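You operate a simulated robot arm through the tools that you are given. There is no shell and no other tool. Be economical: measure what you need, move in short steps, check, and stop when the job is done.

Carry out the task below with a simulated two-armed robot. There is one attempt and no reset: what you move stays moved.

TASK
Pick up the red pouch with one hand, pass it to the other hand and put it on the shelf of the grey table. Put the green pouch on the top of the grey table away on the top of the wooden bench. Open the left cupboard door, take the yellow sack clip that says "No. 29" from the top of the grey table and put it on the left floor of the blue cupboard and shut the door again. Close the bench hopper lid. Turn the bench dose knob to 0.15 L. Fetch the sealed pot with the latest date from the top of the wooden bench and set it on the top of the grey table. Stack the small orange grease pot that says "No. 3" from the top of the wooden bench on top of the small orange grease pot that says "No. 2". Fetch the white grease pot that expires first from the top of the conveyor belt and set it on the green plastic sheet. Fetch the teal sack clip that says "No. 34" from the deck of the plain pallet and set it on the white plastic sheet. Put the 9 L black seal ring from the deck of the plain pallet on the top of the roller table and the 6 L black seal ring on the top of the small pallet load. Do these in any order. Set down upright: red pouch, green pouch, sealed pot.

The check looks at the end state, three seconds after you hand in, the way a careful person would. Anything else that was tipped, shoved, dropped, spilled or broken makes it a failure. Lids that push on must go on centred and level and be pressed home; caps that screw on are set level and turned clockwise until they are tight. Flat cloth is picked up by pressing the open fingertips on it (5 to 10 N) and closing them slowly along it; thin cloth reads only 2 to 8 mm in the jaws.

THE ROBOT
Two 7-joint arms with two-finger parallel grippers on one trunk, on a base that drives. Base frame: it is fixed to the floor where the robot stands at the start and does not move with it; the origin is under the middle of the robot, x ahead of it, y to its left, z up. Lengths are in cm, angles in rad, forces in N, time in s.
The left shoulder is at the start at [6, 18.9, 112.8], the right one opposite. Places, roughly: bench dose knob [190, 50, 110]; bench hopper lid [200, 30, 120]; black seal ring [-300, -750, 50]; green plastic sheet (29x21x1 cm) [-240, 110, 50]; left cupboard door [240, -280, 50]; left floor of the blue cupboard [260, -270, 10]; sealed pot [225, 50, 100]; shelf of the grey table [50, 0, 30]; small orange grease pot [175, 175, 100]; teal sack clip [-300, -725, 50]; top of the grey table [50, 10, 70]; top of the roller table [-180, -710, 60]; top of the small pallet load [0, -700, 40]; top of the wooden bench [200, 110, 90]; white grease pot [-225, 50, 50]; white plastic sheet (29x21x1 cm) [-280, -730, 60]. Payload 3.43 kg a hand.
The TCP of each hand is the grasp point between the finger pads, 3 cm short of the fingertips. In the tool frame z runs along the fingers and y along their closing line. The gripper opens to 9.4 cm. The fingers are 2.8 cm wide and 1 cm thick; the gripper's body (5 by 9.6 cm) begins 5.5 cm behind the TCP.
Orientation is that of the tool frame in the base frame, as a unit quaternion [w, x, y, z]. With the fingers straight down and closing along the base's y, the tool's x points along the base's -x, its y along +y and its z along -z.

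THE INTERFACE
- The arms move only by the tool send_rows. It takes "left_plan", "right_plan" or both (then of equal length, played together; a hand with none holds still); each is a list of rows, each a list of 7 numbers: the shift along the tool's x, y, z in units of 300 mm (1.0 is 300 mm), then the turn, a rotation vector about the tool's x, y, z in units of 120 degrees (1.0 is 120 degrees), then the finger opening in cm, from 0 to 9.4. In form: [[x, y, z, rx, ry, rz, fingers], ...]. A call has 1 to 10 rows; each row is the pose to reach, as a shift and turn from the pose commanded when the call began, along the tool's axes at that moment. A call with a number of a shift or a turn outside -1 to 1 is refused whole. A row lasts 0.2 s, in which the tool goes at most 5 cm and 0.15 rad; a call with a longer step from one row to the next is refused whole, and so is a gripper value outside its range. Where a pose cannot be reached the arm comes as near as it can. A force on the tool above 40 N (or 10 N above the force at the start of the call, whichever is more), or a blocked arm, ends the call early, and 0.2 s more pass. Each finger travels about 15.3 cm/s and halts on what it meets, pressing with about 31 N; the grip force reading is that of the motor and also rises with nothing between the fingers. The clock runs only during rows and for 0.2 s after the last one: add rows that repeat a pose to give the fingers time. The reply holds the time, the measured pose of the TCP, the force on the tool along the base axes, the opening and the grip force, in the units named above and with some noise, with the torque about the TCP (base axes, N m) and any sound that the robot's microphone picked up.
- Cameras (640 x 400 px; columns grow to the right, rows downward): "scene" is now at [-0.03, 0.28, 165.85]; the picture's right is [0.06, -1.00, 0.00], its down [-0.91, -0.05, -0.42] and it looks along [0.42, 0.02, -0.91] (base axes); focal length 268 px, centre (320, 200). "left" rides on the left gripper at [7.6, -1.4, -10.3] in its tool frame; the picture's right is [0.18, 0.98, 0.00], its down [-0.75, 0.14, -0.64] and it looks along [-0.63, 0.12, 0.77] (tool axes); focal length 243 px, centre (320, 200). "right" rides on the right gripper at [7.6, 1.4, -10.3] in its tool frame; the picture's right is [-0.18, 0.98, 0.00], its down [-0.75, -0.14, -0.64] and it looks along [-0.63, -0.12, 0.77] (tool axes); focal length 243 px, centre (320, 200). There is no depth. A picture from a camera that has moved, and an enlarged one, comes with that camera's place and axes in the base frame and with its lens.
- grab_frame(camera): a new picture of that camera. No time passes.
- move_column(by): slides the trunk up (or, below 0, down) by that many cm; the arms and the scene camera ride with it, the base frame stays. It gives what a move gives, with no picture.
- steer(legs): drives the robot by 1 to 6 legs, each [ahead, left, turn to the left] in cm, cm and rad, along the robot's own axes; the way and the turn of a leg run together, so that a leg with both is an arc; at most 150 cm and 3.142 rad a leg. The arms and the cameras ride along, it lands a little off, and it stops where it bumps. It gives what a move gives.
- head_to(pan, tilt): turns the head with the scene camera to pan (to the left, within 1.501 rad either way) and tilt (down, from -0.506 to 1.204), counted from straight ahead of the robot. It gives what a move gives.
- zoom(camera, box): a new picture of the part [left, top, right, bottom] of that camera's present view, enlarged. No time passes.
- sign_off(): hands the job in; it is judged then, once.

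Go step by step. Nothing tells you exact positions but the pictures and the camera data: compare them with the known pose of the tool, close in by small moves and look again before you grip or let go. The budget is 556 turns and 352 pictures, counting those below and the enlarged ones. Unless the task says otherwise, let go and move clear before handing in, and close with one line.

The tools are called after "Emit:" as name(argument=value, ...) on one line, values as JSON. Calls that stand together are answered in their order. send_rows: Moves the arms, as the interface text tells. Its arguments: {"type":"object","properties":{"left_plan":{"type":"array"},"right_plan":{"type":"array"}},"required":[]} The other tools are called the same way: move_column (by) slides the trunk up or down; steer (legs) drives the base; head_to (pan, tilt) turns the head that bears the scene camera; grab_frame (camera) takes a picture; zoom (camera, box) takes an enlarged picture of a part of a camera's view; sign_off () hands the job in.

At the start:

```text
time: 0.0
left_tool_pos: [47.37, 19.47, 101.02]
left_ee_rot: [0.0, 0.0, 1.0, -0.001]
left_ft_force: [-0.3, -0.6, -0.3]
left_ft_torque: [0.02, -0.01, -0.03]
left_finger_gap: 9.41
left_grip_force: 0.0
right_tool_pos: [31.91, -14.08, 98.97]
right_ee_rot: [0.0, 0.0, 1.0, 0.0]
right_ft_force: [0.5, 0.3, 0.4]
right_ft_torque: [0.0, 0.02, -0.01]
right_finger_gap: 9.38
right_grip_force: 0.1
trunk travel left (down, up): [-80.0, 19.0]
robot x, y, heading: [-0.11, 0.11, 0.001]
head pan, tilt: [0.056, 1.136]
```

scene: 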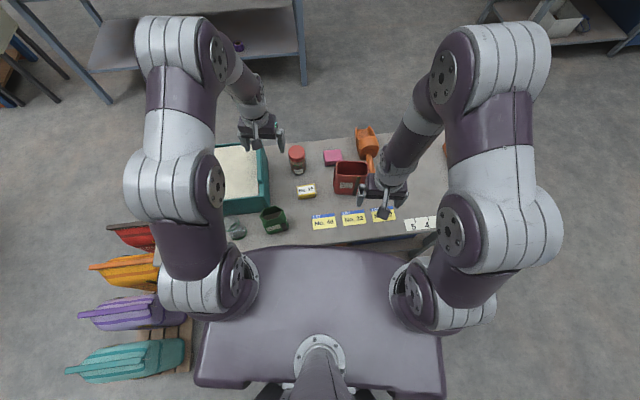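
right: 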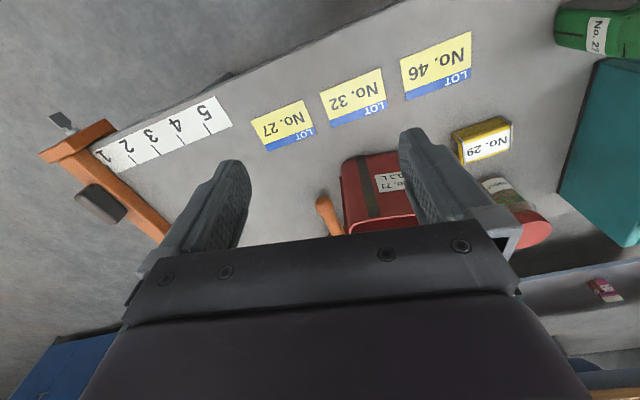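
left: 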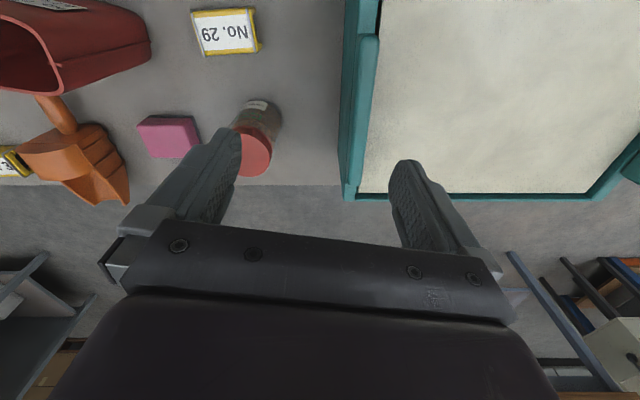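

I see the grey table with red and green pouches and the yellow clip "No. 29". I will look around with the head first to learn the layout.

Emit:
zoom(camera="scene", box=[200, 120, 460, 260])

Emit:
head_to(pan=0.0, tilt=0.35)

Emit:
grab_frame(camera="scene")

Emit:
head_to(pan=1.4, tilt=0.35)

Emit:
grab_frame(camera="scene")

Emit:
head_to(pan=-1.4, tilt=0.35)

Emit:
grab_frame(camera="scene")

```text
2.46 times, centred on (330, 190) of scene
camera zoom: at [-0.03, 0.28, 165.85], right [0.06, -1.0, 0.0], down [-0.91, -0.05, -0.42], along [0.42, 0.02, -0.91], focal length 660 px, centre (295, 225)
```

zoom: 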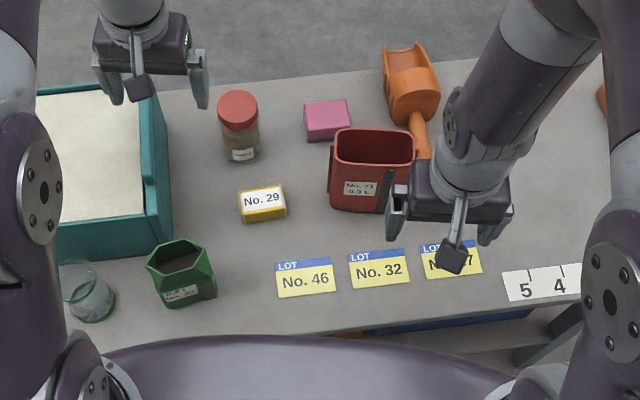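

```text
time: 1.1
left_tool_pos: [47.4, 19.62, 101.0]
left_ee_rot: [0.0, 0.0, 1.0, 0.0]
left_ft_force: [-0.1, 1.3, 0.5]
left_ft_torque: [0.04, -0.01, 0.01]
left_finger_gap: 9.41
left_grip_force: 0.1
right_tool_pos: [31.88, -14.03, 99.06]
right_ee_rot: [0.0, 0.0, 1.0, -0.001]
right_ft_force: [0.2, 1.0, -0.3]
right_ft_torque: [-0.01, 0.0, 0.0]
right_finger_gap: 9.4
right_grip_force: 0.0
trunk travel left (down, up): [-80.0, 19.0]
robot x, y, heading: [-0.08, -0.17, -0.002]
head pan, tilt: [0.0, 0.351]
```

```text
347 pictures are left
camera scene: at [3.23, -0.06, 172.21], right [0.0, -1.0, 0.0], down [-0.34, 0.0, -0.94], along [0.94, 0.0, -0.34], focal length 268 px, centre (320, 200)
```

scene: 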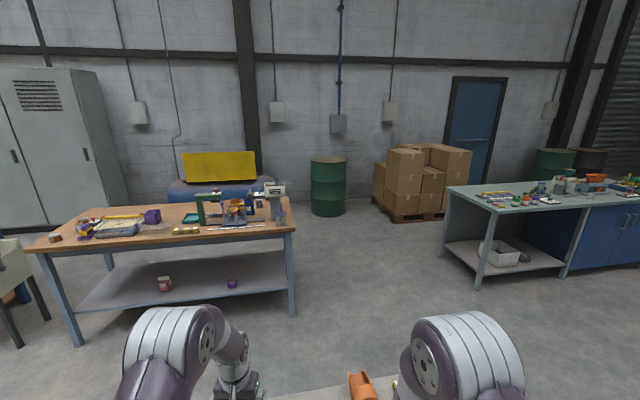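

```text
time: 2.6
left_tool_pos: [47.5, 19.59, 100.97]
left_ee_rot: [0.0, 0.0, 1.0, 0.0]
left_ft_force: [0.2, -0.2, 0.0]
left_ft_torque: [0.04, 0.0, -0.02]
left_finger_gap: 9.39
left_grip_force: 0.0
right_tool_pos: [31.88, -14.15, 98.97]
right_ee_rot: [0.0, 0.0, 1.0, -0.001]
right_ft_force: [0.1, 0.1, 0.3]
right_ft_torque: [0.02, -0.03, 0.0]
right_finger_gap: 9.39
right_grip_force: 0.0
trunk travel left (down, up): [-80.0, 19.0]
robot x, y, heading: [-0.07, 0.06, 0.001]
head pan, tilt: [1.4, 0.351]
```

```text
346 pictures are left
camera scene: at [-4.49, 9.12, 172.22], right [0.99, -0.17, 0.0], down [-0.06, -0.34, -0.94], along [0.16, 0.93, -0.34], focal length 268 px, centre (320, 200)
```

scene: 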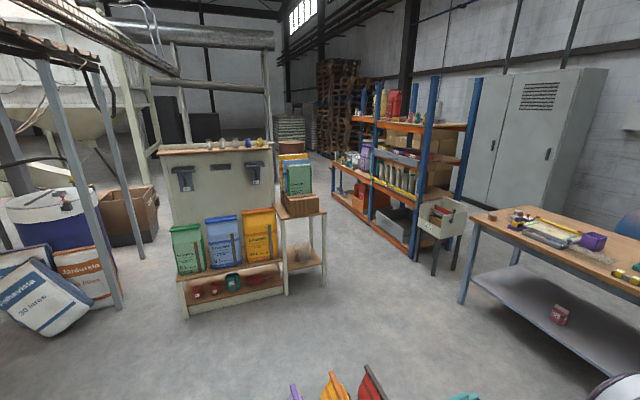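

```text
time: 5.1
left_tool_pos: [47.49, 19.54, 100.89]
left_ee_rot: [0.0, 0.0, 1.0, 0.0]
left_ft_force: [-1.3, -1.0, 0.0]
left_ft_torque: [0.03, 0.02, 0.03]
left_finger_gap: 9.37
left_grip_force: 0.0
right_tool_pos: [31.89, -14.15, 98.92]
right_ee_rot: [0.001, 0.0, 1.0, -0.001]
right_ft_force: [-0.2, -0.4, 0.3]
right_ft_torque: [0.05, 0.04, -0.04]
right_finger_gap: 9.4
right_grip_force: 0.0
trunk travel left (down, up): [-80.0, 19.0]
robot x, y, heading: [-0.27, -0.01, 0.002]
head pan, tilt: [-1.4, 0.351]
```

```text
345 pictures are left
camera scene: at [-4.49, -9.23, 172.22], right [-0.99, -0.17, 0.0], down [-0.06, 0.34, -0.94], along [0.16, -0.93, -0.34], focal length 268 px, centre (320, 200)
```

scene: 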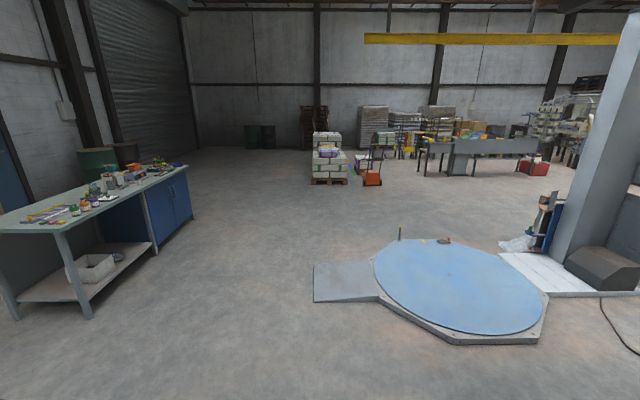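

The layout is clear: bench ahead-left, cupboard bench ahead-right, conveyor and pallets further behind. Next I look at the grey table closely with the right arm out of the way.

Emit:
send_rows(right_plan=[[0, -0.16, -0.05, 0, 0, 0, 9.4], [0, -0.32, -0.1, 0, 0, 0, 9.4], [0, -0.48, -0.15, 0, 0, 0, 9.4]], left_plan=[[0, 0.16, -0.05, 0, 0, 0, 9.4], [0, 0.32, -0.1, 0, 0, 0, 9.4], [0, 0.48, -0.15, 0, 0, 0, 9.4]])

Emit:
head_to(pan=0.0, tilt=1.1)

Emit:
zoom(camera="scene", box=[200, 100, 440, 250])

Emit:
grab_frame(camera="left")

```text
refused: row 1 steps farther than a row can; nothing moved
```

```text
time: 6.7
left_tool_pos: [47.43, 19.56, 100.96]
left_ee_rot: [0.0, 0.0, 1.0, 0.0]
left_ft_force: [0.0, -0.5, 1.0]
left_ft_torque: [-0.02, 0.03, -0.01]
left_finger_gap: 9.39
left_grip_force: 0.2
right_tool_pos: [31.9, -14.09, 98.97]
right_ee_rot: [0.0, 0.0, 1.0, 0.0]
right_ft_force: [0.1, 0.6, 0.0]
right_ft_torque: [0.0, -0.02, 0.03]
right_finger_gap: 9.39
right_grip_force: 0.0
trunk travel left (down, up): [-80.0, 19.0]
robot x, y, heading: [-0.34, -0.06, -0.001]
head pan, tilt: [0.0, 1.1]
```

```text
2.67 times, centred on (320, 175) of scene
camera zoom: at [0.23, -0.06, 166.08], right [0.0, -1.0, 0.0], down [-0.89, 0.0, -0.45], along [0.45, 0.0, -0.89], focal length 714 px, centre (320, 267)
```

zoom: 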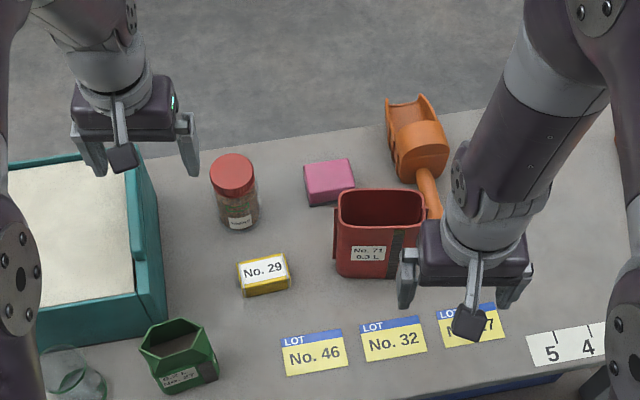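

```text
343 pictures are left
camera left: at [39.88, 18.16, 111.3], right [-0.18, 0.98, 0.0], down [0.75, 0.14, 0.64], along [0.63, 0.12, -0.77], focal length 243 px, centre (320, 200)
```

left: 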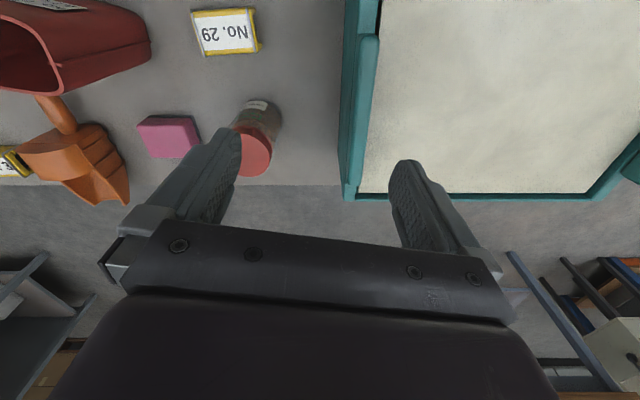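

I plan to pick the red pouch by its right half with the right hand, fingers closing along x. I rotate and move the right hand above it first.

Emit:
send_rows(right_plan=[[-0.05, 0.01, 0, 0, 0, 0.07, 9.4], [-0.1, 0.03, 0, 0, 0, 0.14, 9.4], [-0.16, 0.04, 0, 0, 0, 0.21, 9.4], [-0.22, 0.06, 0, 0, 0, 0.28, 9.4], [-0.28, 0.07, 0, 0, 0, 0.35, 9.4], [-0.34, 0.08, 0, 0, 0, 0.42, 9.4], [-0.4, 0.1, 0, 0, 0, 0.49, 9.4], [-0.46, 0.11, 0, 0, 0, 0.56, 9.4], [-0.52, 0.12, 0, 0, 0, 0.63, 9.4], [-0.56, 0.133, 0, 0, 0, 0.7, 9.4]])

Emit:
grab_frame(camera="right")

Emit:
zoom(camera="scene", box=[200, 100, 440, 250])

```text
time: 8.8
left_tool_pos: [47.53, 19.67, 101.01]
left_ee_rot: [0.0, 0.001, 1.0, 0.0]
left_ft_force: [0.0, 0.2, -0.2]
left_ft_torque: [-0.01, 0.0, -0.01]
left_finger_gap: 9.39
left_grip_force: 0.1
right_tool_pos: [48.81, -10.18, 98.83]
right_ee_rot: [-0.001, 0.671, 0.742, 0.0]
right_ft_force: [-1.5, -0.3, -0.2]
right_ft_torque: [-0.01, 0.0, -0.01]
right_finger_gap: 9.43
right_grip_force: 0.0
trunk travel left (down, up): [-80.0, 19.0]
robot x, y, heading: [0.22, 0.28, -0.004]
head pan, tilt: [0.0, 1.1]
```

```text
342 pictures are left
camera right: at [49.43, -2.63, 109.19], right [1.0, -0.08, 0.0], down [-0.06, -0.76, 0.64], along [-0.05, -0.64, -0.77], focal length 243 px, centre (320, 200)
```

right: 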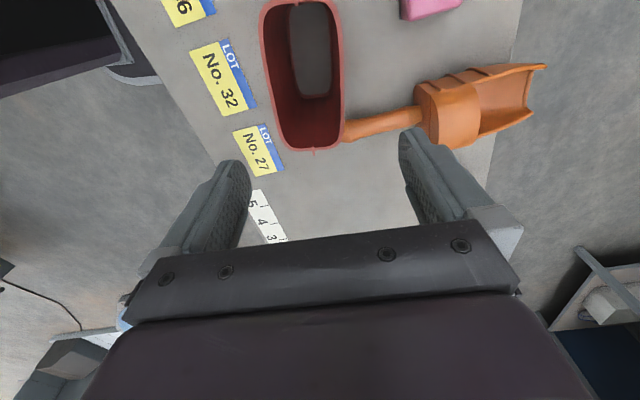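

```text
2.67 times, centred on (320, 175) of scene
camera zoom: at [0.27, -0.03, 166.08], right [0.0, -1.0, 0.0], down [-0.89, 0.0, -0.45], along [0.45, 0.0, -0.89], focal length 714 px, centre (320, 267)
```

zoom: 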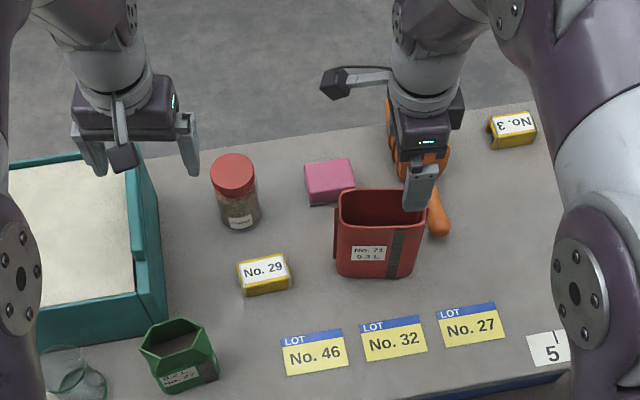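

The pouch rim is at about z 86.5, x 45–51, y −2.4…−14.3. I lower the right hand over its right half.

Emit:
send_rows(right_plan=[[-0.024, -0.029, 0, 0, 0, 0.05, 9.4], [-0.024, -0.029, 0.12, 0, 0, 0.05, 9.4], [-0.024, -0.029, 0.24, 0, 0, 0.05, 9.4], [-0.024, -0.029, 0.34, 0, 0, 0.05, 9.4]])

Emit:
grab_frame(camera="right")

Emit:
zoom(camera="scene", box=[260, 110, 420, 210])

```text
time: 9.8
left_tool_pos: [47.36, 19.66, 100.8]
left_ee_rot: [0.0, 0.001, 1.0, 0.0]
left_ft_force: [-0.1, -0.5, -0.2]
left_ft_torque: [0.0, 0.03, 0.0]
left_finger_gap: 9.42
left_grip_force: 0.1
right_tool_pos: [47.63, -10.9, 88.53]
right_ee_rot: [0.0, 0.707, 0.708, 0.0]
right_ft_force: [0.5, -0.1, 0.2]
right_ft_torque: [-0.01, 0.01, 0.0]
right_finger_gap: 9.37
right_grip_force: 0.0
trunk travel left (down, up): [-80.0, 19.0]
robot x, y, heading: [0.27, 0.19, 0.003]
head pan, tilt: [0.0, 1.1]
```

```text
340 pictures are left
camera right: at [49.06, -3.44, 98.81], right [0.98, -0.18, 0.0], down [-0.14, -0.75, 0.64], along [-0.12, -0.63, -0.77], focal length 243 px, centre (320, 200)
```

right: 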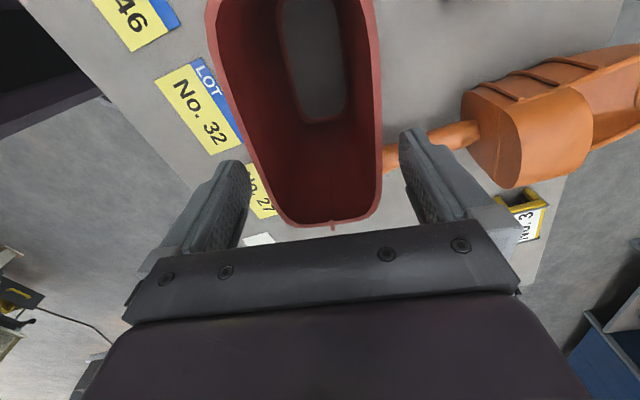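

```text
4.00 times, centred on (340, 160) of scene
camera zoom: at [0.28, -0.08, 166.08], right [0.0, -1.0, 0.0], down [-0.89, 0.0, -0.45], along [0.45, 0.0, -0.89], focal length 1072 px, centre (240, 360)
```

zoom: 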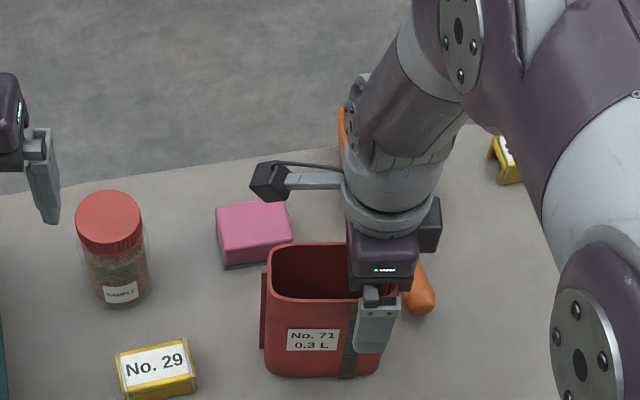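

The pouch sits well between the fingers; I go down and grip.

Emit:
send_rows(right_plan=[[0, 0, 0.1, 0, 0, 0, 9.4], [0, 0, 0.2, 0, 0, 0, 9.4], [0, 0, 0.2, 0, 0, 0, 7.5], [0, 0, 0.2, 0, 0, 0, 6], [0, 0, 0.2, 0, 0, 0, 5], [0, 0, 0.2, 0, 0, 0, 4], [0, 0, 0.2, 0, 0, 0, 4]])

Emit:
grab_frame(camera="right")

```text
time: 10.5
left_tool_pos: [47.23, 19.52, 101.11]
left_ee_rot: [0.0, 0.0, 1.0, 0.0]
left_ft_force: [-0.3, -0.6, 0.2]
left_ft_torque: [0.0, -0.04, 0.02]
left_finger_gap: 9.39
left_grip_force: 0.1
right_tool_pos: [47.9, -11.19, 83.46]
right_ee_rot: [0.002, 0.707, 0.707, 0.002]
right_ft_force: [-3.1, -1.4, 11.6]
right_ft_torque: [0.07, 0.1, 0.04]
right_finger_gap: 7.5
right_grip_force: 0.0
trunk travel left (down, up): [-80.0, 19.0]
robot x, y, heading: [-0.14, 0.0, -0.003]
head pan, tilt: [0.0, 1.1]
stopped in row 3 (right hand): the force on the tool passed its limit (the readings are from after the stop); the commanded pose is now the measured one
```

```text
338 pictures are left
camera right: at [49.14, -3.71, 93.75], right [0.98, -0.18, 0.01], down [-0.15, -0.75, 0.64], along [-0.11, -0.63, -0.77], focal length 243 px, centre (320, 200)
```

right: 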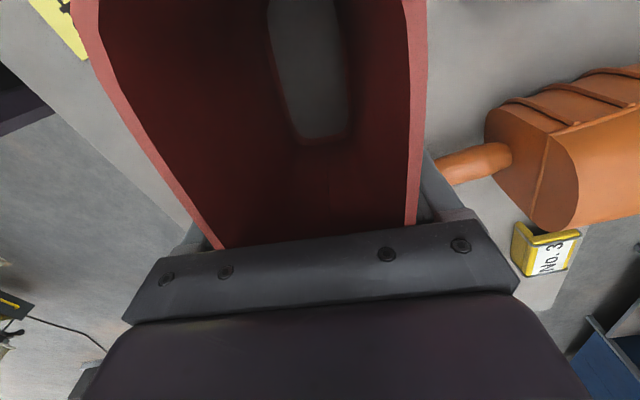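

The palm touched the rim, so I raise 1 cm and close.

Emit:
send_rows(right_plan=[[0, 0, -0.035, 0, 0, 0, 7.5], [0, 0, -0.035, 0, 0, 0, 6.5], [0, 0, -0.035, 0, 0, 0, 5.5], [0, 0, -0.035, 0, 0, 0, 4.5], [0, 0, -0.035, 0, 0, 0, 3.5], [0, 0, -0.035, 0, 0, 0, 3]])

Emit:
grab_frame(camera="right")

```text
time: 11.9
left_tool_pos: [47.46, 19.64, 101.07]
left_ee_rot: [0.0, 0.0, 1.0, 0.0]
left_ft_force: [0.5, -0.2, 0.7]
left_ft_torque: [0.01, 0.0, 0.03]
left_finger_gap: 9.39
left_grip_force: 0.0
right_tool_pos: [47.94, -11.16, 84.15]
right_ee_rot: [0.002, 0.707, 0.707, 0.002]
right_ft_force: [-0.1, 0.3, 0.4]
right_ft_torque: [-0.03, 0.04, -0.01]
right_finger_gap: 6.3
right_grip_force: 31.3
trunk travel left (down, up): [-80.0, 19.0]
robot x, y, heading: [-0.15, -0.06, 0.001]
head pan, tilt: [0.0, 1.1]
```

```text
337 pictures are left
camera right: at [49.16, -3.71, 94.59], right [0.98, -0.18, 0.0], down [-0.14, -0.75, 0.64], along [-0.11, -0.63, -0.77], focal length 243 px, centre (320, 200)
```

right: 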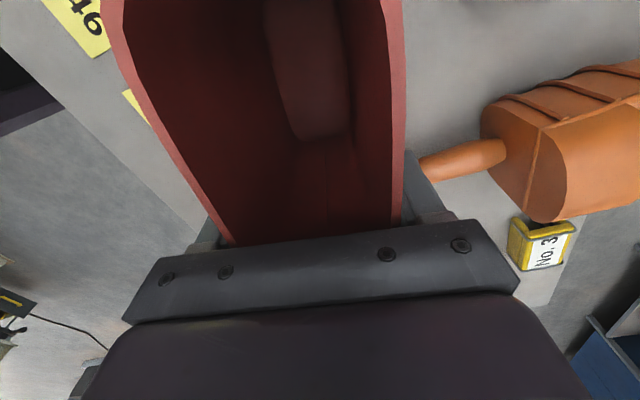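

Gripped at 6.3 cm. I lift it and check.

Emit:
send_rows(right_plan=[[0, 0, -0.04, 0, 0, 0, 3], [0, 0, -0.1, 0, 0, 0, 3], [0, 0, -0.18, 0, 0, 0, 3], [0, 0, -0.28, 0, 0, 0, 3], [0, 0, -0.4, 0, 0, 0, 3], [0, 0, -0.52, 0, 0, 0, 3]])

Emit:
grab_frame(camera="scene")

```text
time: 13.3
left_tool_pos: [47.36, 19.61, 100.94]
left_ee_rot: [0.0, 0.001, 1.0, 0.0]
left_ft_force: [0.4, -0.3, -0.1]
left_ft_torque: [-0.04, -0.01, 0.01]
left_finger_gap: 9.4
left_grip_force: 0.0
right_tool_pos: [47.82, -11.13, 99.82]
right_ee_rot: [0.002, 0.707, 0.707, 0.002]
right_ft_force: [-0.7, 0.3, -0.3]
right_ft_torque: [-0.01, -0.02, -0.01]
right_finger_gap: 6.31
right_grip_force: 30.8
trunk travel left (down, up): [-80.0, 19.0]
robot x, y, heading: [-0.08, -0.02, 0.002]
head pan, tilt: [0.0, 1.1]
```

```text
336 pictures are left
camera scene: at [0.13, -0.05, 166.07], right [0.0, -1.0, 0.0], down [-0.89, 0.0, -0.45], along [0.45, 0.0, -0.89], focal length 268 px, centre (320, 200)
```

scene: 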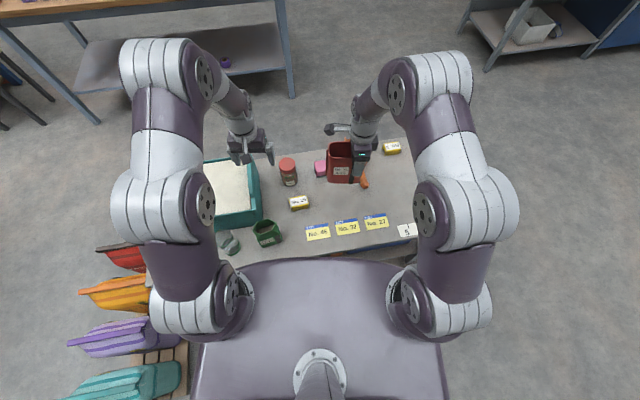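

Lifted cleanly. I back away 35 cm, and turn the pouch by 90° (CCW).

Emit:
steer(legs=[[-35, 0, 0]])

Emit:
send_rows(right_plan=[[0, 0.01, 0, 0, 0, -0.07, 3], [0, 0.02, 0, 0, 0, -0.14, 3], [0, 0.03, 0, 0, 0, -0.21, 3], [0, 0.04, 0, 0, 0, -0.28, 3], [0, 0.05, 0, 0, 0, -0.35, 3], [0, 0.05, 0, 0, 0, -0.42, 3], [0, 0.05, 0, 0, 0, -0.49, 3], [0, 0.05, 0, 0, 0, -0.56, 3], [0, 0.05, 0, 0, 0, -0.63, 3], [0, 0.05, 0, 0, 0, -0.7, 3]])

Emit:
send_rows(right_plan=[[0, 0, 0, 0, 0, -0.05, 3]], left_plan=[[0, 0, 0, 0, -0.07, 0, 9.4]])

Emit:
head_to(pan=0, tilt=0.8)

Emit:
grab_frame(camera="scene")

```text
time: 15.5
left_tool_pos: [13.92, 19.5, 100.94]
left_ee_rot: [0.0, 0.0, 1.0, 0.0]
left_ft_force: [0.3, 0.1, 0.0]
left_ft_torque: [-0.02, 0.01, -0.03]
left_finger_gap: 9.4
left_grip_force: 0.0
right_tool_pos: [14.23, -11.07, 99.9]
right_ee_rot: [0.002, 0.707, 0.707, 0.003]
right_ft_force: [0.1, -0.3, -0.4]
right_ft_torque: [-0.02, 0.01, -0.02]
right_finger_gap: 6.3
right_grip_force: 31.1
trunk travel left (down, up): [-80.0, 19.0]
robot x, y, heading: [-33.59, 0.3, 0.0]
head pan, tilt: [0.0, 1.1]
```

```text
time: 17.7
left_tool_pos: [13.96, 19.56, 101.02]
left_ee_rot: [-0.001, 0.0, 1.0, 0.0]
left_ft_force: [0.5, -0.1, 0.4]
left_ft_torque: [0.02, -0.01, 0.03]
left_finger_gap: 9.4
left_grip_force: 0.0
right_tool_pos: [15.62, -11.13, 99.85]
right_ee_rot: [0.003, 0.051, 0.999, 0.0]
right_ft_force: [0.9, -0.3, -0.3]
right_ft_torque: [-0.01, -0.02, 0.02]
right_finger_gap: 6.3
right_grip_force: 31.0
trunk travel left (down, up): [-80.0, 19.0]
robot x, y, heading: [-33.62, -0.36, 0.001]
head pan, tilt: [0.0, 1.1]
```

```text
time: 18.1
left_tool_pos: [13.64, 19.58, 101.02]
left_ee_rot: [0.074, 0.001, 0.997, 0.0]
left_ft_force: [-0.2, 0.6, 0.1]
left_ft_torque: [0.02, 0.01, 0.02]
left_finger_gap: 9.38
left_grip_force: 0.1
right_tool_pos: [15.54, -11.02, 99.85]
right_ee_rot: [0.003, -0.001, 1.0, 0.0]
right_ft_force: [-0.3, 0.0, 0.1]
right_ft_torque: [0.0, -0.03, 0.02]
right_finger_gap: 6.32
right_grip_force: 30.8
trunk travel left (down, up): [-80.0, 19.0]
robot x, y, heading: [-33.87, -0.04, -0.006]
head pan, tilt: [0.0, 1.1]
```

```text
time: 18.9
left_tool_pos: [13.87, 19.63, 100.94]
left_ee_rot: [0.072, 0.0, 0.997, 0.0]
left_ft_force: [-0.1, -1.2, -0.1]
left_ft_torque: [-0.03, 0.01, -0.02]
left_finger_gap: 9.38
left_grip_force: 0.1
right_tool_pos: [15.72, -10.99, 99.83]
right_ee_rot: [0.002, -0.001, 1.0, 0.0]
right_ft_force: [-0.5, -0.1, 0.0]
right_ft_torque: [0.03, 0.01, -0.01]
right_finger_gap: 6.3
right_grip_force: 30.8
trunk travel left (down, up): [-80.0, 19.0]
robot x, y, heading: [-33.63, -0.12, 0.0]
head pan, tilt: [0.0, 0.799]
```

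```text
335 pictures are left
camera scene: at [-31.53, -0.06, 168.24], right [0.0, -1.0, 0.0], down [-0.72, 0.0, -0.7], along [0.7, 0.0, -0.72], focal length 268 px, centre (320, 200)
```

scene: 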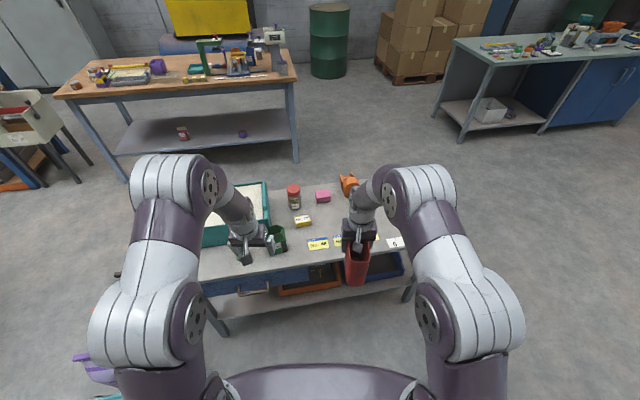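

I see the shelf with boxes under the table. I bring the pouch to the middle with the right hand, and stage the left hand (tilted forward 65°) behind the pouch.

Emit:
send_rows(right_plan=[[0, 0.06, 0, 0, 0, 0, 3], [0, 0.12, 0, 0, 0, 0, 3], [0, 0.18, 0, 0, 0, 0, 3], [0, 0.233, 0, 0, 0, 0, 3], [0, 0.233, 0, 0, 0, 0, 3], [0, 0.233, 0, 0, 0, 0, 3], [0, 0.233, 0, 0, 0, 0, 3], [0, 0.233, 0, 0, 0, 0, 3]], left_plan=[[0.12, 0, 0, 0, -0.059, 0, 9.4], [0.24, 0, 0, 0, -0.118, 0, 9.4], [0.36, 0, 0.02, 0, -0.177, 0, 9.4], [0.474, 0, 0.042, 0, -0.236, 0, 9.4], [0.474, -0.1, 0.042, 0, -0.295, 0, 9.4], [0.474, -0.2, 0.042, 0, -0.354, 0, 9.4], [0.474, -0.3, 0.042, 0, -0.413, 0, 9.4], [0.474, -0.4, 0.042, 0, -0.472, 0, 9.4]])

Emit:
head_to(pan=0, tilt=1.1)

Emit:
grab_frame(camera="scene")

Emit:
grab_frame(camera="left")

```text
time: 20.9
left_tool_pos: [4.74, 8.53, 100.54]
left_ee_rot: [0.569, -0.082, 0.818, -0.002]
left_ft_force: [-0.3, 0.7, -0.6]
left_ft_torque: [-0.02, -0.01, 0.0]
left_finger_gap: 9.41
left_grip_force: 0.1
right_tool_pos: [15.66, -4.1, 99.83]
right_ee_rot: [0.002, -0.002, 1.0, 0.0]
right_ft_force: [0.1, -0.1, -0.4]
right_ft_torque: [-0.03, 0.0, 0.01]
right_finger_gap: 6.31
right_grip_force: 30.9
trunk travel left (down, up): [-80.0, 19.0]
robot x, y, heading: [-33.83, -0.23, 0.003]
head pan, tilt: [0.0, 0.799]
stopped in row 8 (left hand): the arm was blocked; the commanded pose is now the measured one
```

```text
time: 21.7
left_tool_pos: [4.64, 8.36, 100.6]
left_ee_rot: [0.569, -0.081, 0.818, -0.003]
left_ft_force: [-0.2, -1.1, 1.1]
left_ft_torque: [-0.01, 0.01, 0.03]
left_finger_gap: 9.41
left_grip_force: 0.0
right_tool_pos: [15.71, -4.21, 99.96]
right_ee_rot: [0.003, 0.0, 1.0, 0.0]
right_ft_force: [0.4, -0.3, 0.3]
right_ft_torque: [-0.01, 0.03, 0.04]
right_finger_gap: 6.31
right_grip_force: 30.8
trunk travel left (down, up): [-80.0, 19.0]
robot x, y, heading: [-33.77, -0.02, 0.001]
head pan, tilt: [0.0, 1.1]
```

```text
334 pictures are left
camera scene: at [-33.33, -0.08, 166.08], right [0.0, -1.0, 0.0], down [-0.89, 0.0, -0.45], along [0.45, 0.0, -0.89], focal length 268 px, centre (320, 200)
```

scene: 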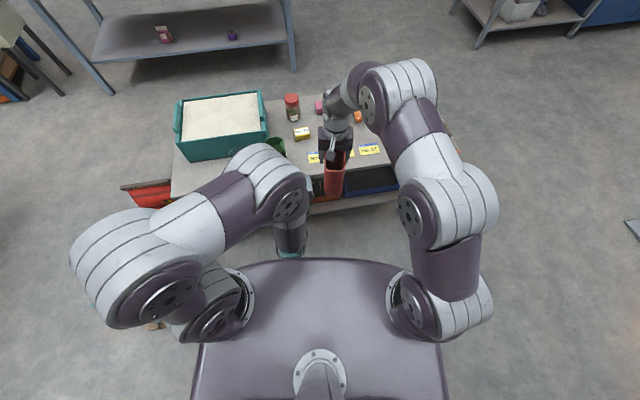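

```text
333 pictures are left
camera left: at [-7.21, 5.13, 97.26], right [-0.19, 0.94, -0.27], down [-0.36, 0.18, 0.91], along [0.91, 0.27, 0.31], focal length 243 px, centre (320, 200)
```

left: 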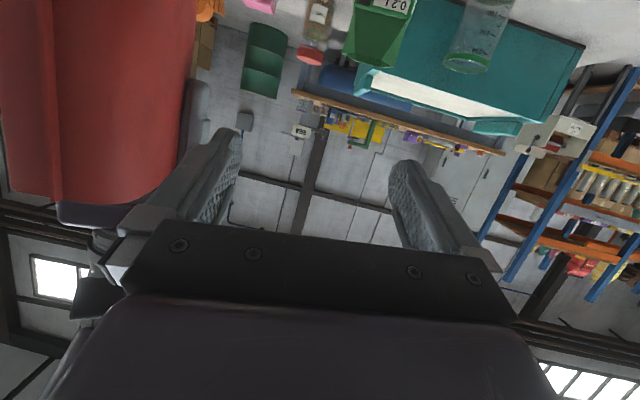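

The left arm needs more room, so I shift the handover to the right side with both hands yawed 45°: right hand outward, left pointing diagonally.

Emit:
send_rows(right_plan=[[0.015, -0.05, 0, 0, 0, 0.047, 3], [0.03, -0.1, 0, 0, 0, 0.094, 3], [0.045, -0.15, 0, 0, 0, 0.141, 3], [0.06, -0.2, 0, 0, 0, 0.188, 3], [0.075, -0.25, 0, 0, 0, 0.235, 3], [0.09, -0.3, 0, 0, 0, 0.281, 3], [0.1, -0.35, 0, 0, 0, 0.328, 3], [0.117, -0.4, 0, 0, 0, 0.375, 3]], left_plan=[[0, 0, 0, 0, 0, 0, 9.4], [0.026, -0.062, -0.014, 0.055, 0.008, 0.03, 9.4], [0.052, -0.125, -0.028, 0.11, 0.016, 0.06, 9.4], [0.078, -0.187, -0.042, 0.166, 0.024, 0.09, 9.4], [0.105, -0.249, -0.056, 0.221, 0.031, 0.12, 9.4], [0.131, -0.311, -0.07, 0.276, 0.039, 0.15, 9.4], [0.157, -0.374, -0.084, 0.332, 0.047, 0.181, 9.4], [0.183, -0.436, -0.098, 0.387, 0.055, 0.211, 9.4]])

Emit:
grab_frame(camera="scene")

Emit:
grab_frame(camera="left")

```text
time: 23.5
left_tool_pos: [1.52, -5.4, 97.41]
left_ee_rot: [0.491, 0.326, 0.781, -0.205]
left_ft_force: [0.5, -0.6, -0.1]
left_ft_torque: [-0.04, 0.0, -0.02]
left_finger_gap: 9.4
left_grip_force: 0.0
right_tool_pos: [12.24, -16.22, 99.94]
right_ee_rot: [0.001, 0.383, 0.924, 0.002]
right_ft_force: [0.4, -0.4, -0.2]
right_ft_torque: [-0.02, -0.04, 0.02]
right_finger_gap: 6.31
right_grip_force: 30.6
trunk travel left (down, up): [-80.0, 19.0]
robot x, y, heading: [-33.44, -0.05, 0.003]
head pan, tilt: [0.0, 1.1]
```

```text
332 pictures are left
camera scene: at [-33.32, -0.12, 166.08], right [0.0, -1.0, 0.0], down [-0.89, 0.0, -0.45], along [0.45, 0.0, -0.89], focal length 268 px, centre (320, 200)
```

scene: 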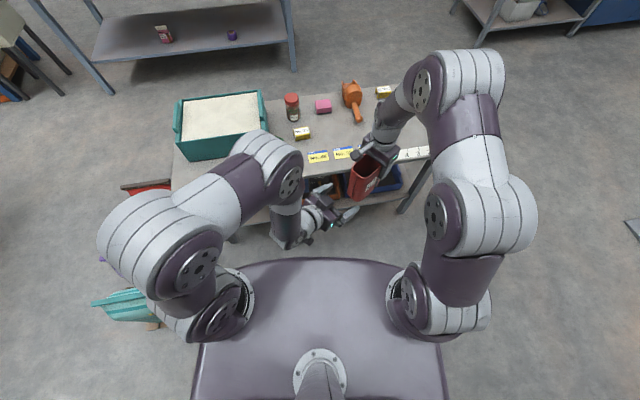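

```text
331 pictures are left
camera left: at [-8.28, 2.59, 95.02], right [0.64, 0.75, -0.17], down [-0.08, 0.28, 0.96], along [0.76, -0.6, 0.24], focal length 243 px, centre (320, 200)
```

left: 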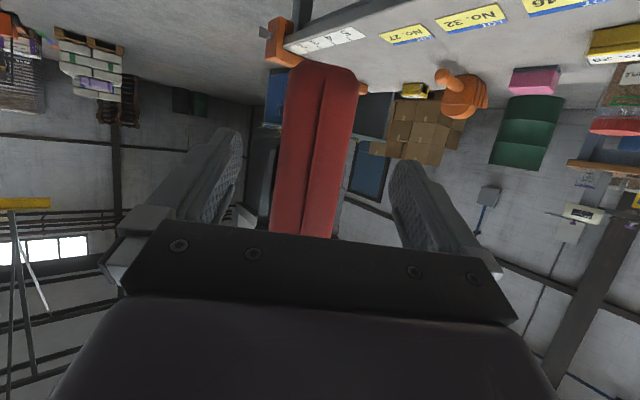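

Well aligned. I advance the left hand 9 cm along its fingers and look.

Emit:
send_rows(left_plan=[[0, -0.005, 0.1, 0, 0, 0, 9.4], [0, -0.01, 0.2, 0, 0, 0, 9.4], [0, -0.01, 0.3, 0, 0, 0, 9.4]])

Emit:
grab_frame(camera="left")

Emit:
zoom(camera="scene", box=[260, 110, 420, 260])

```text
time: 24.3
left_tool_pos: [6.99, -11.61, 93.82]
left_ee_rot: [0.494, 0.323, 0.781, -0.204]
left_ft_force: [0.1, -0.1, -0.2]
left_ft_torque: [0.02, 0.03, -0.01]
left_finger_gap: 9.39
left_grip_force: 0.1
right_tool_pos: [12.2, -16.14, 99.76]
right_ee_rot: [0.001, 0.383, 0.924, 0.001]
right_ft_force: [0.3, 0.2, 0.7]
right_ft_torque: [-0.03, -0.01, 0.01]
right_finger_gap: 6.32
right_grip_force: 31.1
trunk travel left (down, up): [-80.0, 19.0]
robot x, y, heading: [-33.58, 0.17, -0.005]
head pan, tilt: [0.0, 1.1]
```

```text
330 pictures are left
camera left: at [-2.78, -3.72, 91.29], right [0.64, 0.75, -0.17], down [-0.08, 0.28, 0.96], along [0.76, -0.6, 0.24], focal length 243 px, centre (320, 200)
```

left: 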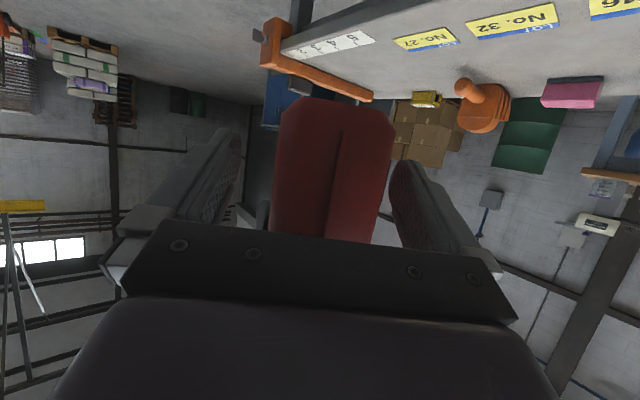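

```text
2.67 times, centred on (340, 185) of scene
camera zoom: at [-33.27, -0.11, 166.08], right [0.0, -1.0, 0.0], down [-0.89, 0.0, -0.45], along [0.45, 0.0, -0.89], focal length 714 px, centre (267, 240)
```

zoom: 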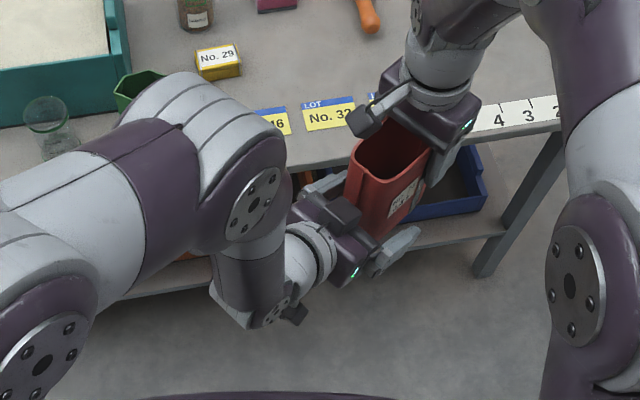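

Nearly centred; small sideways correction, 1.2 cm deeper, then close the left fingers.

Emit:
send_rows(left_plan=[[0, 0.02, 0.04, 0, 0, 0, 9.4], [0, 0.02, 0.04, 0, 0, 0, 8], [0, 0.02, 0.04, 0, 0, 0, 7], [0, 0.02, 0.04, 0, 0, 0, 6], [0, 0.02, 0.04, 0, 0, 0, 5], [0, 0.02, 0.04, 0, 0, 0, 4], [0, 0.02, 0.04, 0, 0, 0, 3], [0, 0.02, 0.04, 0, 0, 0, 2]])

Emit:
grab_frame(camera="left")

```text
time: 26.1
left_tool_pos: [8.13, -11.84, 93.26]
left_ee_rot: [0.493, 0.325, 0.78, -0.205]
left_ft_force: [-15.2, -15.1, 2.9]
left_ft_torque: [0.48, -0.49, -0.44]
left_finger_gap: 6.32
left_grip_force: 30.7
right_tool_pos: [12.15, -16.2, 99.9]
right_ee_rot: [0.004, 0.383, 0.924, 0.002]
right_ft_force: [13.8, 14.8, -2.5]
right_ft_torque: [0.39, -0.48, -0.72]
right_finger_gap: 6.35
right_grip_force: 31.0
trunk travel left (down, up): [-80.0, 19.0]
robot x, y, heading: [-33.63, 0.23, 0.001]
head pan, tilt: [0.0, 1.1]
```

```text
328 pictures are left
camera left: at [-1.6, -3.93, 90.87], right [0.64, 0.75, -0.17], down [-0.08, 0.28, 0.96], along [0.76, -0.6, 0.24], focal length 243 px, centre (320, 200)
```

left: 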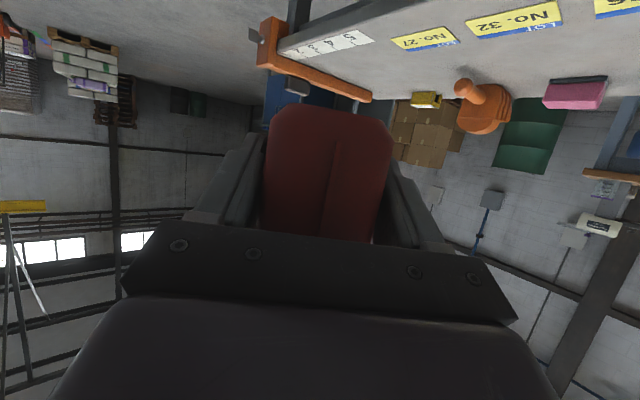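

Both hands hold it with some sideways stress; I relieve it by a small shift, then open the right hand and raise it.

Emit:
send_rows(left_plan=[[0, -0.008, 0, 0, 0, 0, 2], [0, -0.015, 0, 0, 0, 0, 2], [0, -0.015, 0, 0, 0, 0, 2]])

```text
time: 26.9
left_tool_pos: [7.99, -11.92, 93.17]
left_ee_rot: [0.493, 0.324, 0.781, -0.205]
left_ft_force: [-4.5, 3.5, 2.2]
left_ft_torque: [-0.44, -0.12, -0.09]
left_finger_gap: 6.29
left_grip_force: 31.6
right_tool_pos: [12.16, -16.28, 99.87]
right_ee_rot: [0.002, 0.383, 0.924, 0.001]
right_ft_force: [4.6, -2.9, -2.2]
right_ft_torque: [0.14, -0.33, 0.04]
right_finger_gap: 6.32
right_grip_force: 31.0
trunk travel left (down, up): [-80.0, 19.0]
robot x, y, heading: [-33.43, -0.1, 0.0]
head pan, tilt: [0.0, 1.1]
```

Emit:
send_rows(right_plan=[[0, 0, 0, 0, 0, 0, 7], [0, 0, 0, 0, 0, 0, 8.5], [0, 0, 0, 0, 0, 0, 9.4], [0, 0, -0.1, 0, 0, 0, 9.4], [0, 0, -0.22, 0, 0, 0, 9.4], [0, 0, -0.34, 0, 0, 0, 9.4], [0, 0, -0.46, 0, 0, 0, 9.4]])

Emit:
grab_frame(camera="scene")

```text
time: 28.5
left_tool_pos: [8.01, -12.05, 93.25]
left_ee_rot: [0.493, 0.325, 0.781, -0.204]
left_ft_force: [-0.2, 0.5, -0.6]
left_ft_torque: [-0.02, -0.01, 0.0]
left_finger_gap: 6.33
left_grip_force: 31.0
right_tool_pos: [12.2, -16.03, 113.94]
right_ee_rot: [0.002, 0.382, 0.924, 0.001]
right_ft_force: [0.2, -0.5, 0.2]
right_ft_torque: [0.03, 0.01, -0.02]
right_finger_gap: 9.41
right_grip_force: 0.0
trunk travel left (down, up): [-80.0, 19.0]
robot x, y, heading: [-33.39, 0.03, 0.001]
head pan, tilt: [0.0, 1.1]
```

```text
327 pictures are left
camera scene: at [-33.44, -0.05, 166.07], right [0.0, -1.0, 0.0], down [-0.89, 0.0, -0.45], along [0.45, 0.0, -0.89], focal length 268 px, centre (320, 200)
```

scene: 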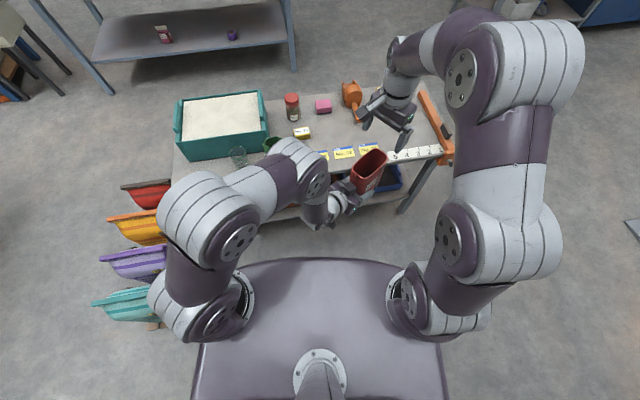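

The left hand holds the pouch alone. I back off, raise the right hand and stretch the left arm straight forward.

Emit:
steer(legs=[[-40, 0, 0]])

Emit:
send_rows(left_plan=[[0, 0.09, 0, -0.034, 0, -0.016, 2], [0, 0.18, 0, -0.068, 0, -0.032, 2], [0, 0.26, 0, -0.102, 0, -0.048, 2], [0, 0.34, 0, -0.136, 0, -0.064, 2], [0, 0.42, 0, -0.17, 0, -0.08, 2], [0, 0.5, 0, -0.204, 0, -0.096, 2], [0, 0.58, 0, -0.238, 0, -0.111, 2], [0, 0.65, -0.005, -0.272, 0, -0.127, 2], [0, 0.72, -0.005, -0.306, 0, -0.143, 2], [0.005, 0.79, -0.011, -0.34, 0, -0.159, 2]], right_plan=[[0, 0, -0.1, 0, 0, 0, 9.4], [0, 0, -0.2, 0, 0, 0, 9.4], [0, 0, -0.3, 0, 0, 0, 9.4], [0, 0, -0.4, 0, 0, 0, 9.4], [0, 0, -0.5, 0, 0, 0, 9.4], [0, 0, -0.6, 0, 0, 0, 9.4], [0, 0, -0.7, 0, 0, 0, 9.4], [0, 0, -0.75, 0, 0, 0, 9.4], [0, 0, -0.75, 0, 0, 0, 9.4], [0, 0, -0.75, 0, 0, 0, 9.4]])

Emit:
head_to(pan=0, tilt=0.7)

Emit:
grab_frame(camera="scene")

```text
time: 30.5
left_tool_pos: [-14.86, -14.85, 93.12]
left_ee_rot: [0.487, 0.34, 0.775, -0.215]
left_ft_force: [0.6, -0.2, -0.5]
left_ft_torque: [0.0, 0.0, -0.03]
left_finger_gap: 6.32
left_grip_force: 31.0
right_tool_pos: [-10.68, -18.8, 113.73]
right_ee_rot: [0.0, 0.401, 0.916, 0.001]
right_ft_force: [0.3, 0.0, -0.9]
right_ft_torque: [0.0, 0.04, 0.02]
right_finger_gap: 9.4
right_grip_force: 0.0
trunk travel left (down, up): [-80.0, 19.0]
robot x, y, heading: [-56.0, -1.2, -0.038]
head pan, tilt: [0.0, 1.1]
stopped in leg 1: the robot was blocked; the commanded pose is now the measured one
```

```text
time: 32.7
left_tool_pos: [1.86, 1.8, 93.49]
left_ee_rot: [0.535, 0.019, 0.844, -0.009]
left_ft_force: [0.2, 0.3, -0.1]
left_ft_torque: [0.01, 0.03, 0.02]
left_finger_gap: 6.31
left_grip_force: 31.2
right_tool_pos: [-14.52, -18.73, 119.43]
right_ee_rot: [0.001, 0.403, 0.915, 0.001]
right_ft_force: [-0.3, 0.2, 0.0]
right_ft_torque: [-0.02, -0.01, -0.02]
right_finger_gap: 9.4
right_grip_force: 0.1
right hand out of reach, approached as far as the arm can: row 2, 3, 4, 5, 6, 7, 8, 9, 10
trunk travel left (down, up): [-80.0, 19.0]
robot x, y, heading: [-56.04, -0.95, -0.04]
head pan, tilt: [0.0, 1.1]
```

```text
time: 33.6
left_tool_pos: [2.03, 1.81, 93.58]
left_ee_rot: [0.535, 0.019, 0.845, -0.009]
left_ft_force: [-0.3, -0.8, 0.4]
left_ft_torque: [0.0, 0.05, 0.0]
left_finger_gap: 6.33
left_grip_force: 30.9
right_tool_pos: [-14.5, -18.72, 119.38]
right_ee_rot: [0.002, 0.401, 0.916, 0.001]
right_ft_force: [-0.9, 0.6, 0.6]
right_ft_torque: [-0.01, -0.01, -0.01]
right_finger_gap: 9.42
right_grip_force: 0.0
trunk travel left (down, up): [-80.0, 19.0]
robot x, y, heading: [-56.27, -0.65, -0.041]
head pan, tilt: [0.0, 0.7]
```

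```text
326 pictures are left
camera scene: at [-53.8, -1.1, 169.07], right [-0.04, -1.0, 0.0], down [-0.64, 0.03, -0.76], along [0.76, -0.03, -0.64], focal length 268 px, centre (320, 200)
```

scene: 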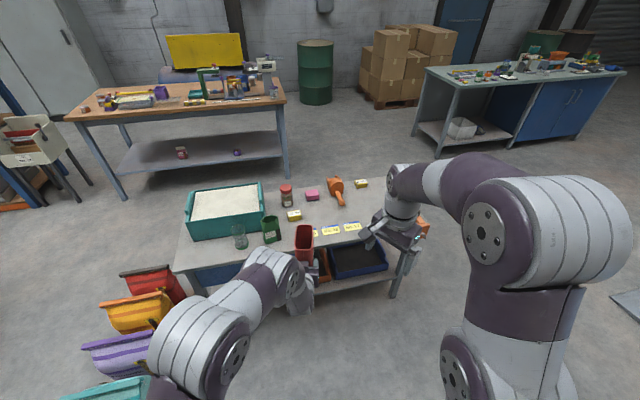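

The robot bumped something behind on the left; I look there before going on.

Emit:
head_to(pan=1.5, tilt=0.8)

Emit:
grab_frame(camera="scene")

Emit:
head_to(pan=-1.5, tilt=0.8)

Emit:
grab_frame(camera="scene")

```text
time: 35.2
left_tool_pos: [1.93, 1.77, 93.53]
left_ee_rot: [0.535, 0.02, 0.845, -0.01]
left_ft_force: [0.6, 0.2, -0.1]
left_ft_torque: [-0.03, 0.0, -0.01]
left_finger_gap: 6.29
left_grip_force: 31.4
right_tool_pos: [-14.54, -18.84, 119.46]
right_ee_rot: [0.002, 0.402, 0.916, 0.001]
right_ft_force: [-0.2, 0.3, 0.0]
right_ft_torque: [0.0, 0.01, -0.01]
right_finger_gap: 9.42
right_grip_force: 0.1
trunk travel left (down, up): [-80.0, 19.0]
robot x, y, heading: [-56.31, -1.08, -0.039]
head pan, tilt: [1.499, 0.799]
```

```text
325 pictures are left
camera scene: at [-61.37, 7.27, 168.25], right [0.99, -0.11, 0.0], down [-0.08, -0.71, -0.7], along [0.08, 0.69, -0.72], focal length 268 px, centre (320, 200)
```

scene: 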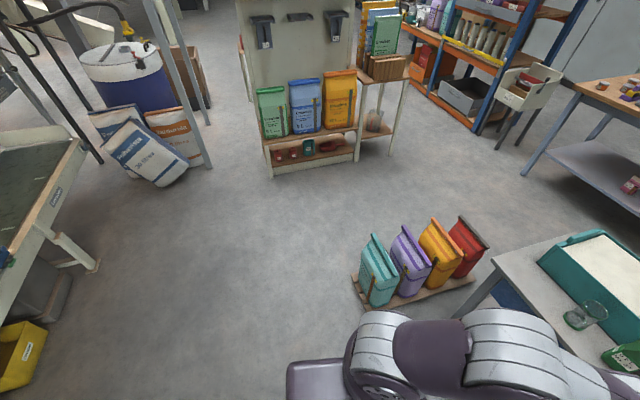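

```text
time: 37.8
left_tool_pos: [1.93, 1.88, 93.54]
left_ee_rot: [0.535, 0.019, 0.845, -0.009]
left_ft_force: [0.4, 0.5, -0.3]
left_ft_torque: [0.0, 0.0, 0.01]
left_finger_gap: 6.3
left_grip_force: 31.0
right_tool_pos: [-14.49, -18.73, 119.42]
right_ee_rot: [0.002, 0.402, 0.916, 0.001]
right_ft_force: [0.1, 0.3, 0.2]
right_ft_torque: [0.0, 0.0, 0.04]
right_finger_gap: 9.39
right_grip_force: 0.0
trunk travel left (down, up): [-80.0, 19.0]
robot x, y, heading: [-56.08, -0.58, -0.045]
head pan, tilt: [-1.499, 0.799]
```

```text
324 pictures are left
camera scene: at [-62.04, -8.8, 168.25], right [-1.0, -0.03, 0.0], down [-0.02, 0.72, -0.7], along [0.02, -0.7, -0.72], focal length 268 px, centre (320, 200)
```

scene: 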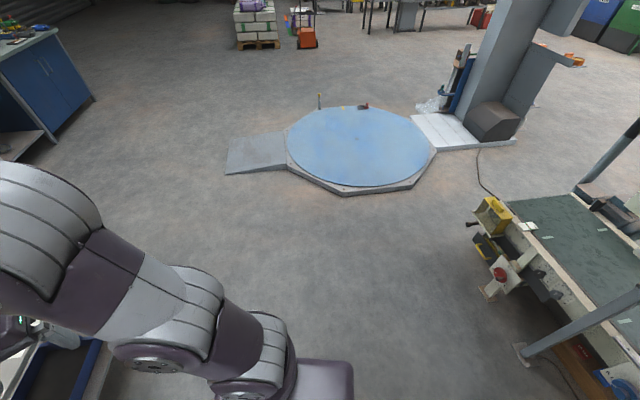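

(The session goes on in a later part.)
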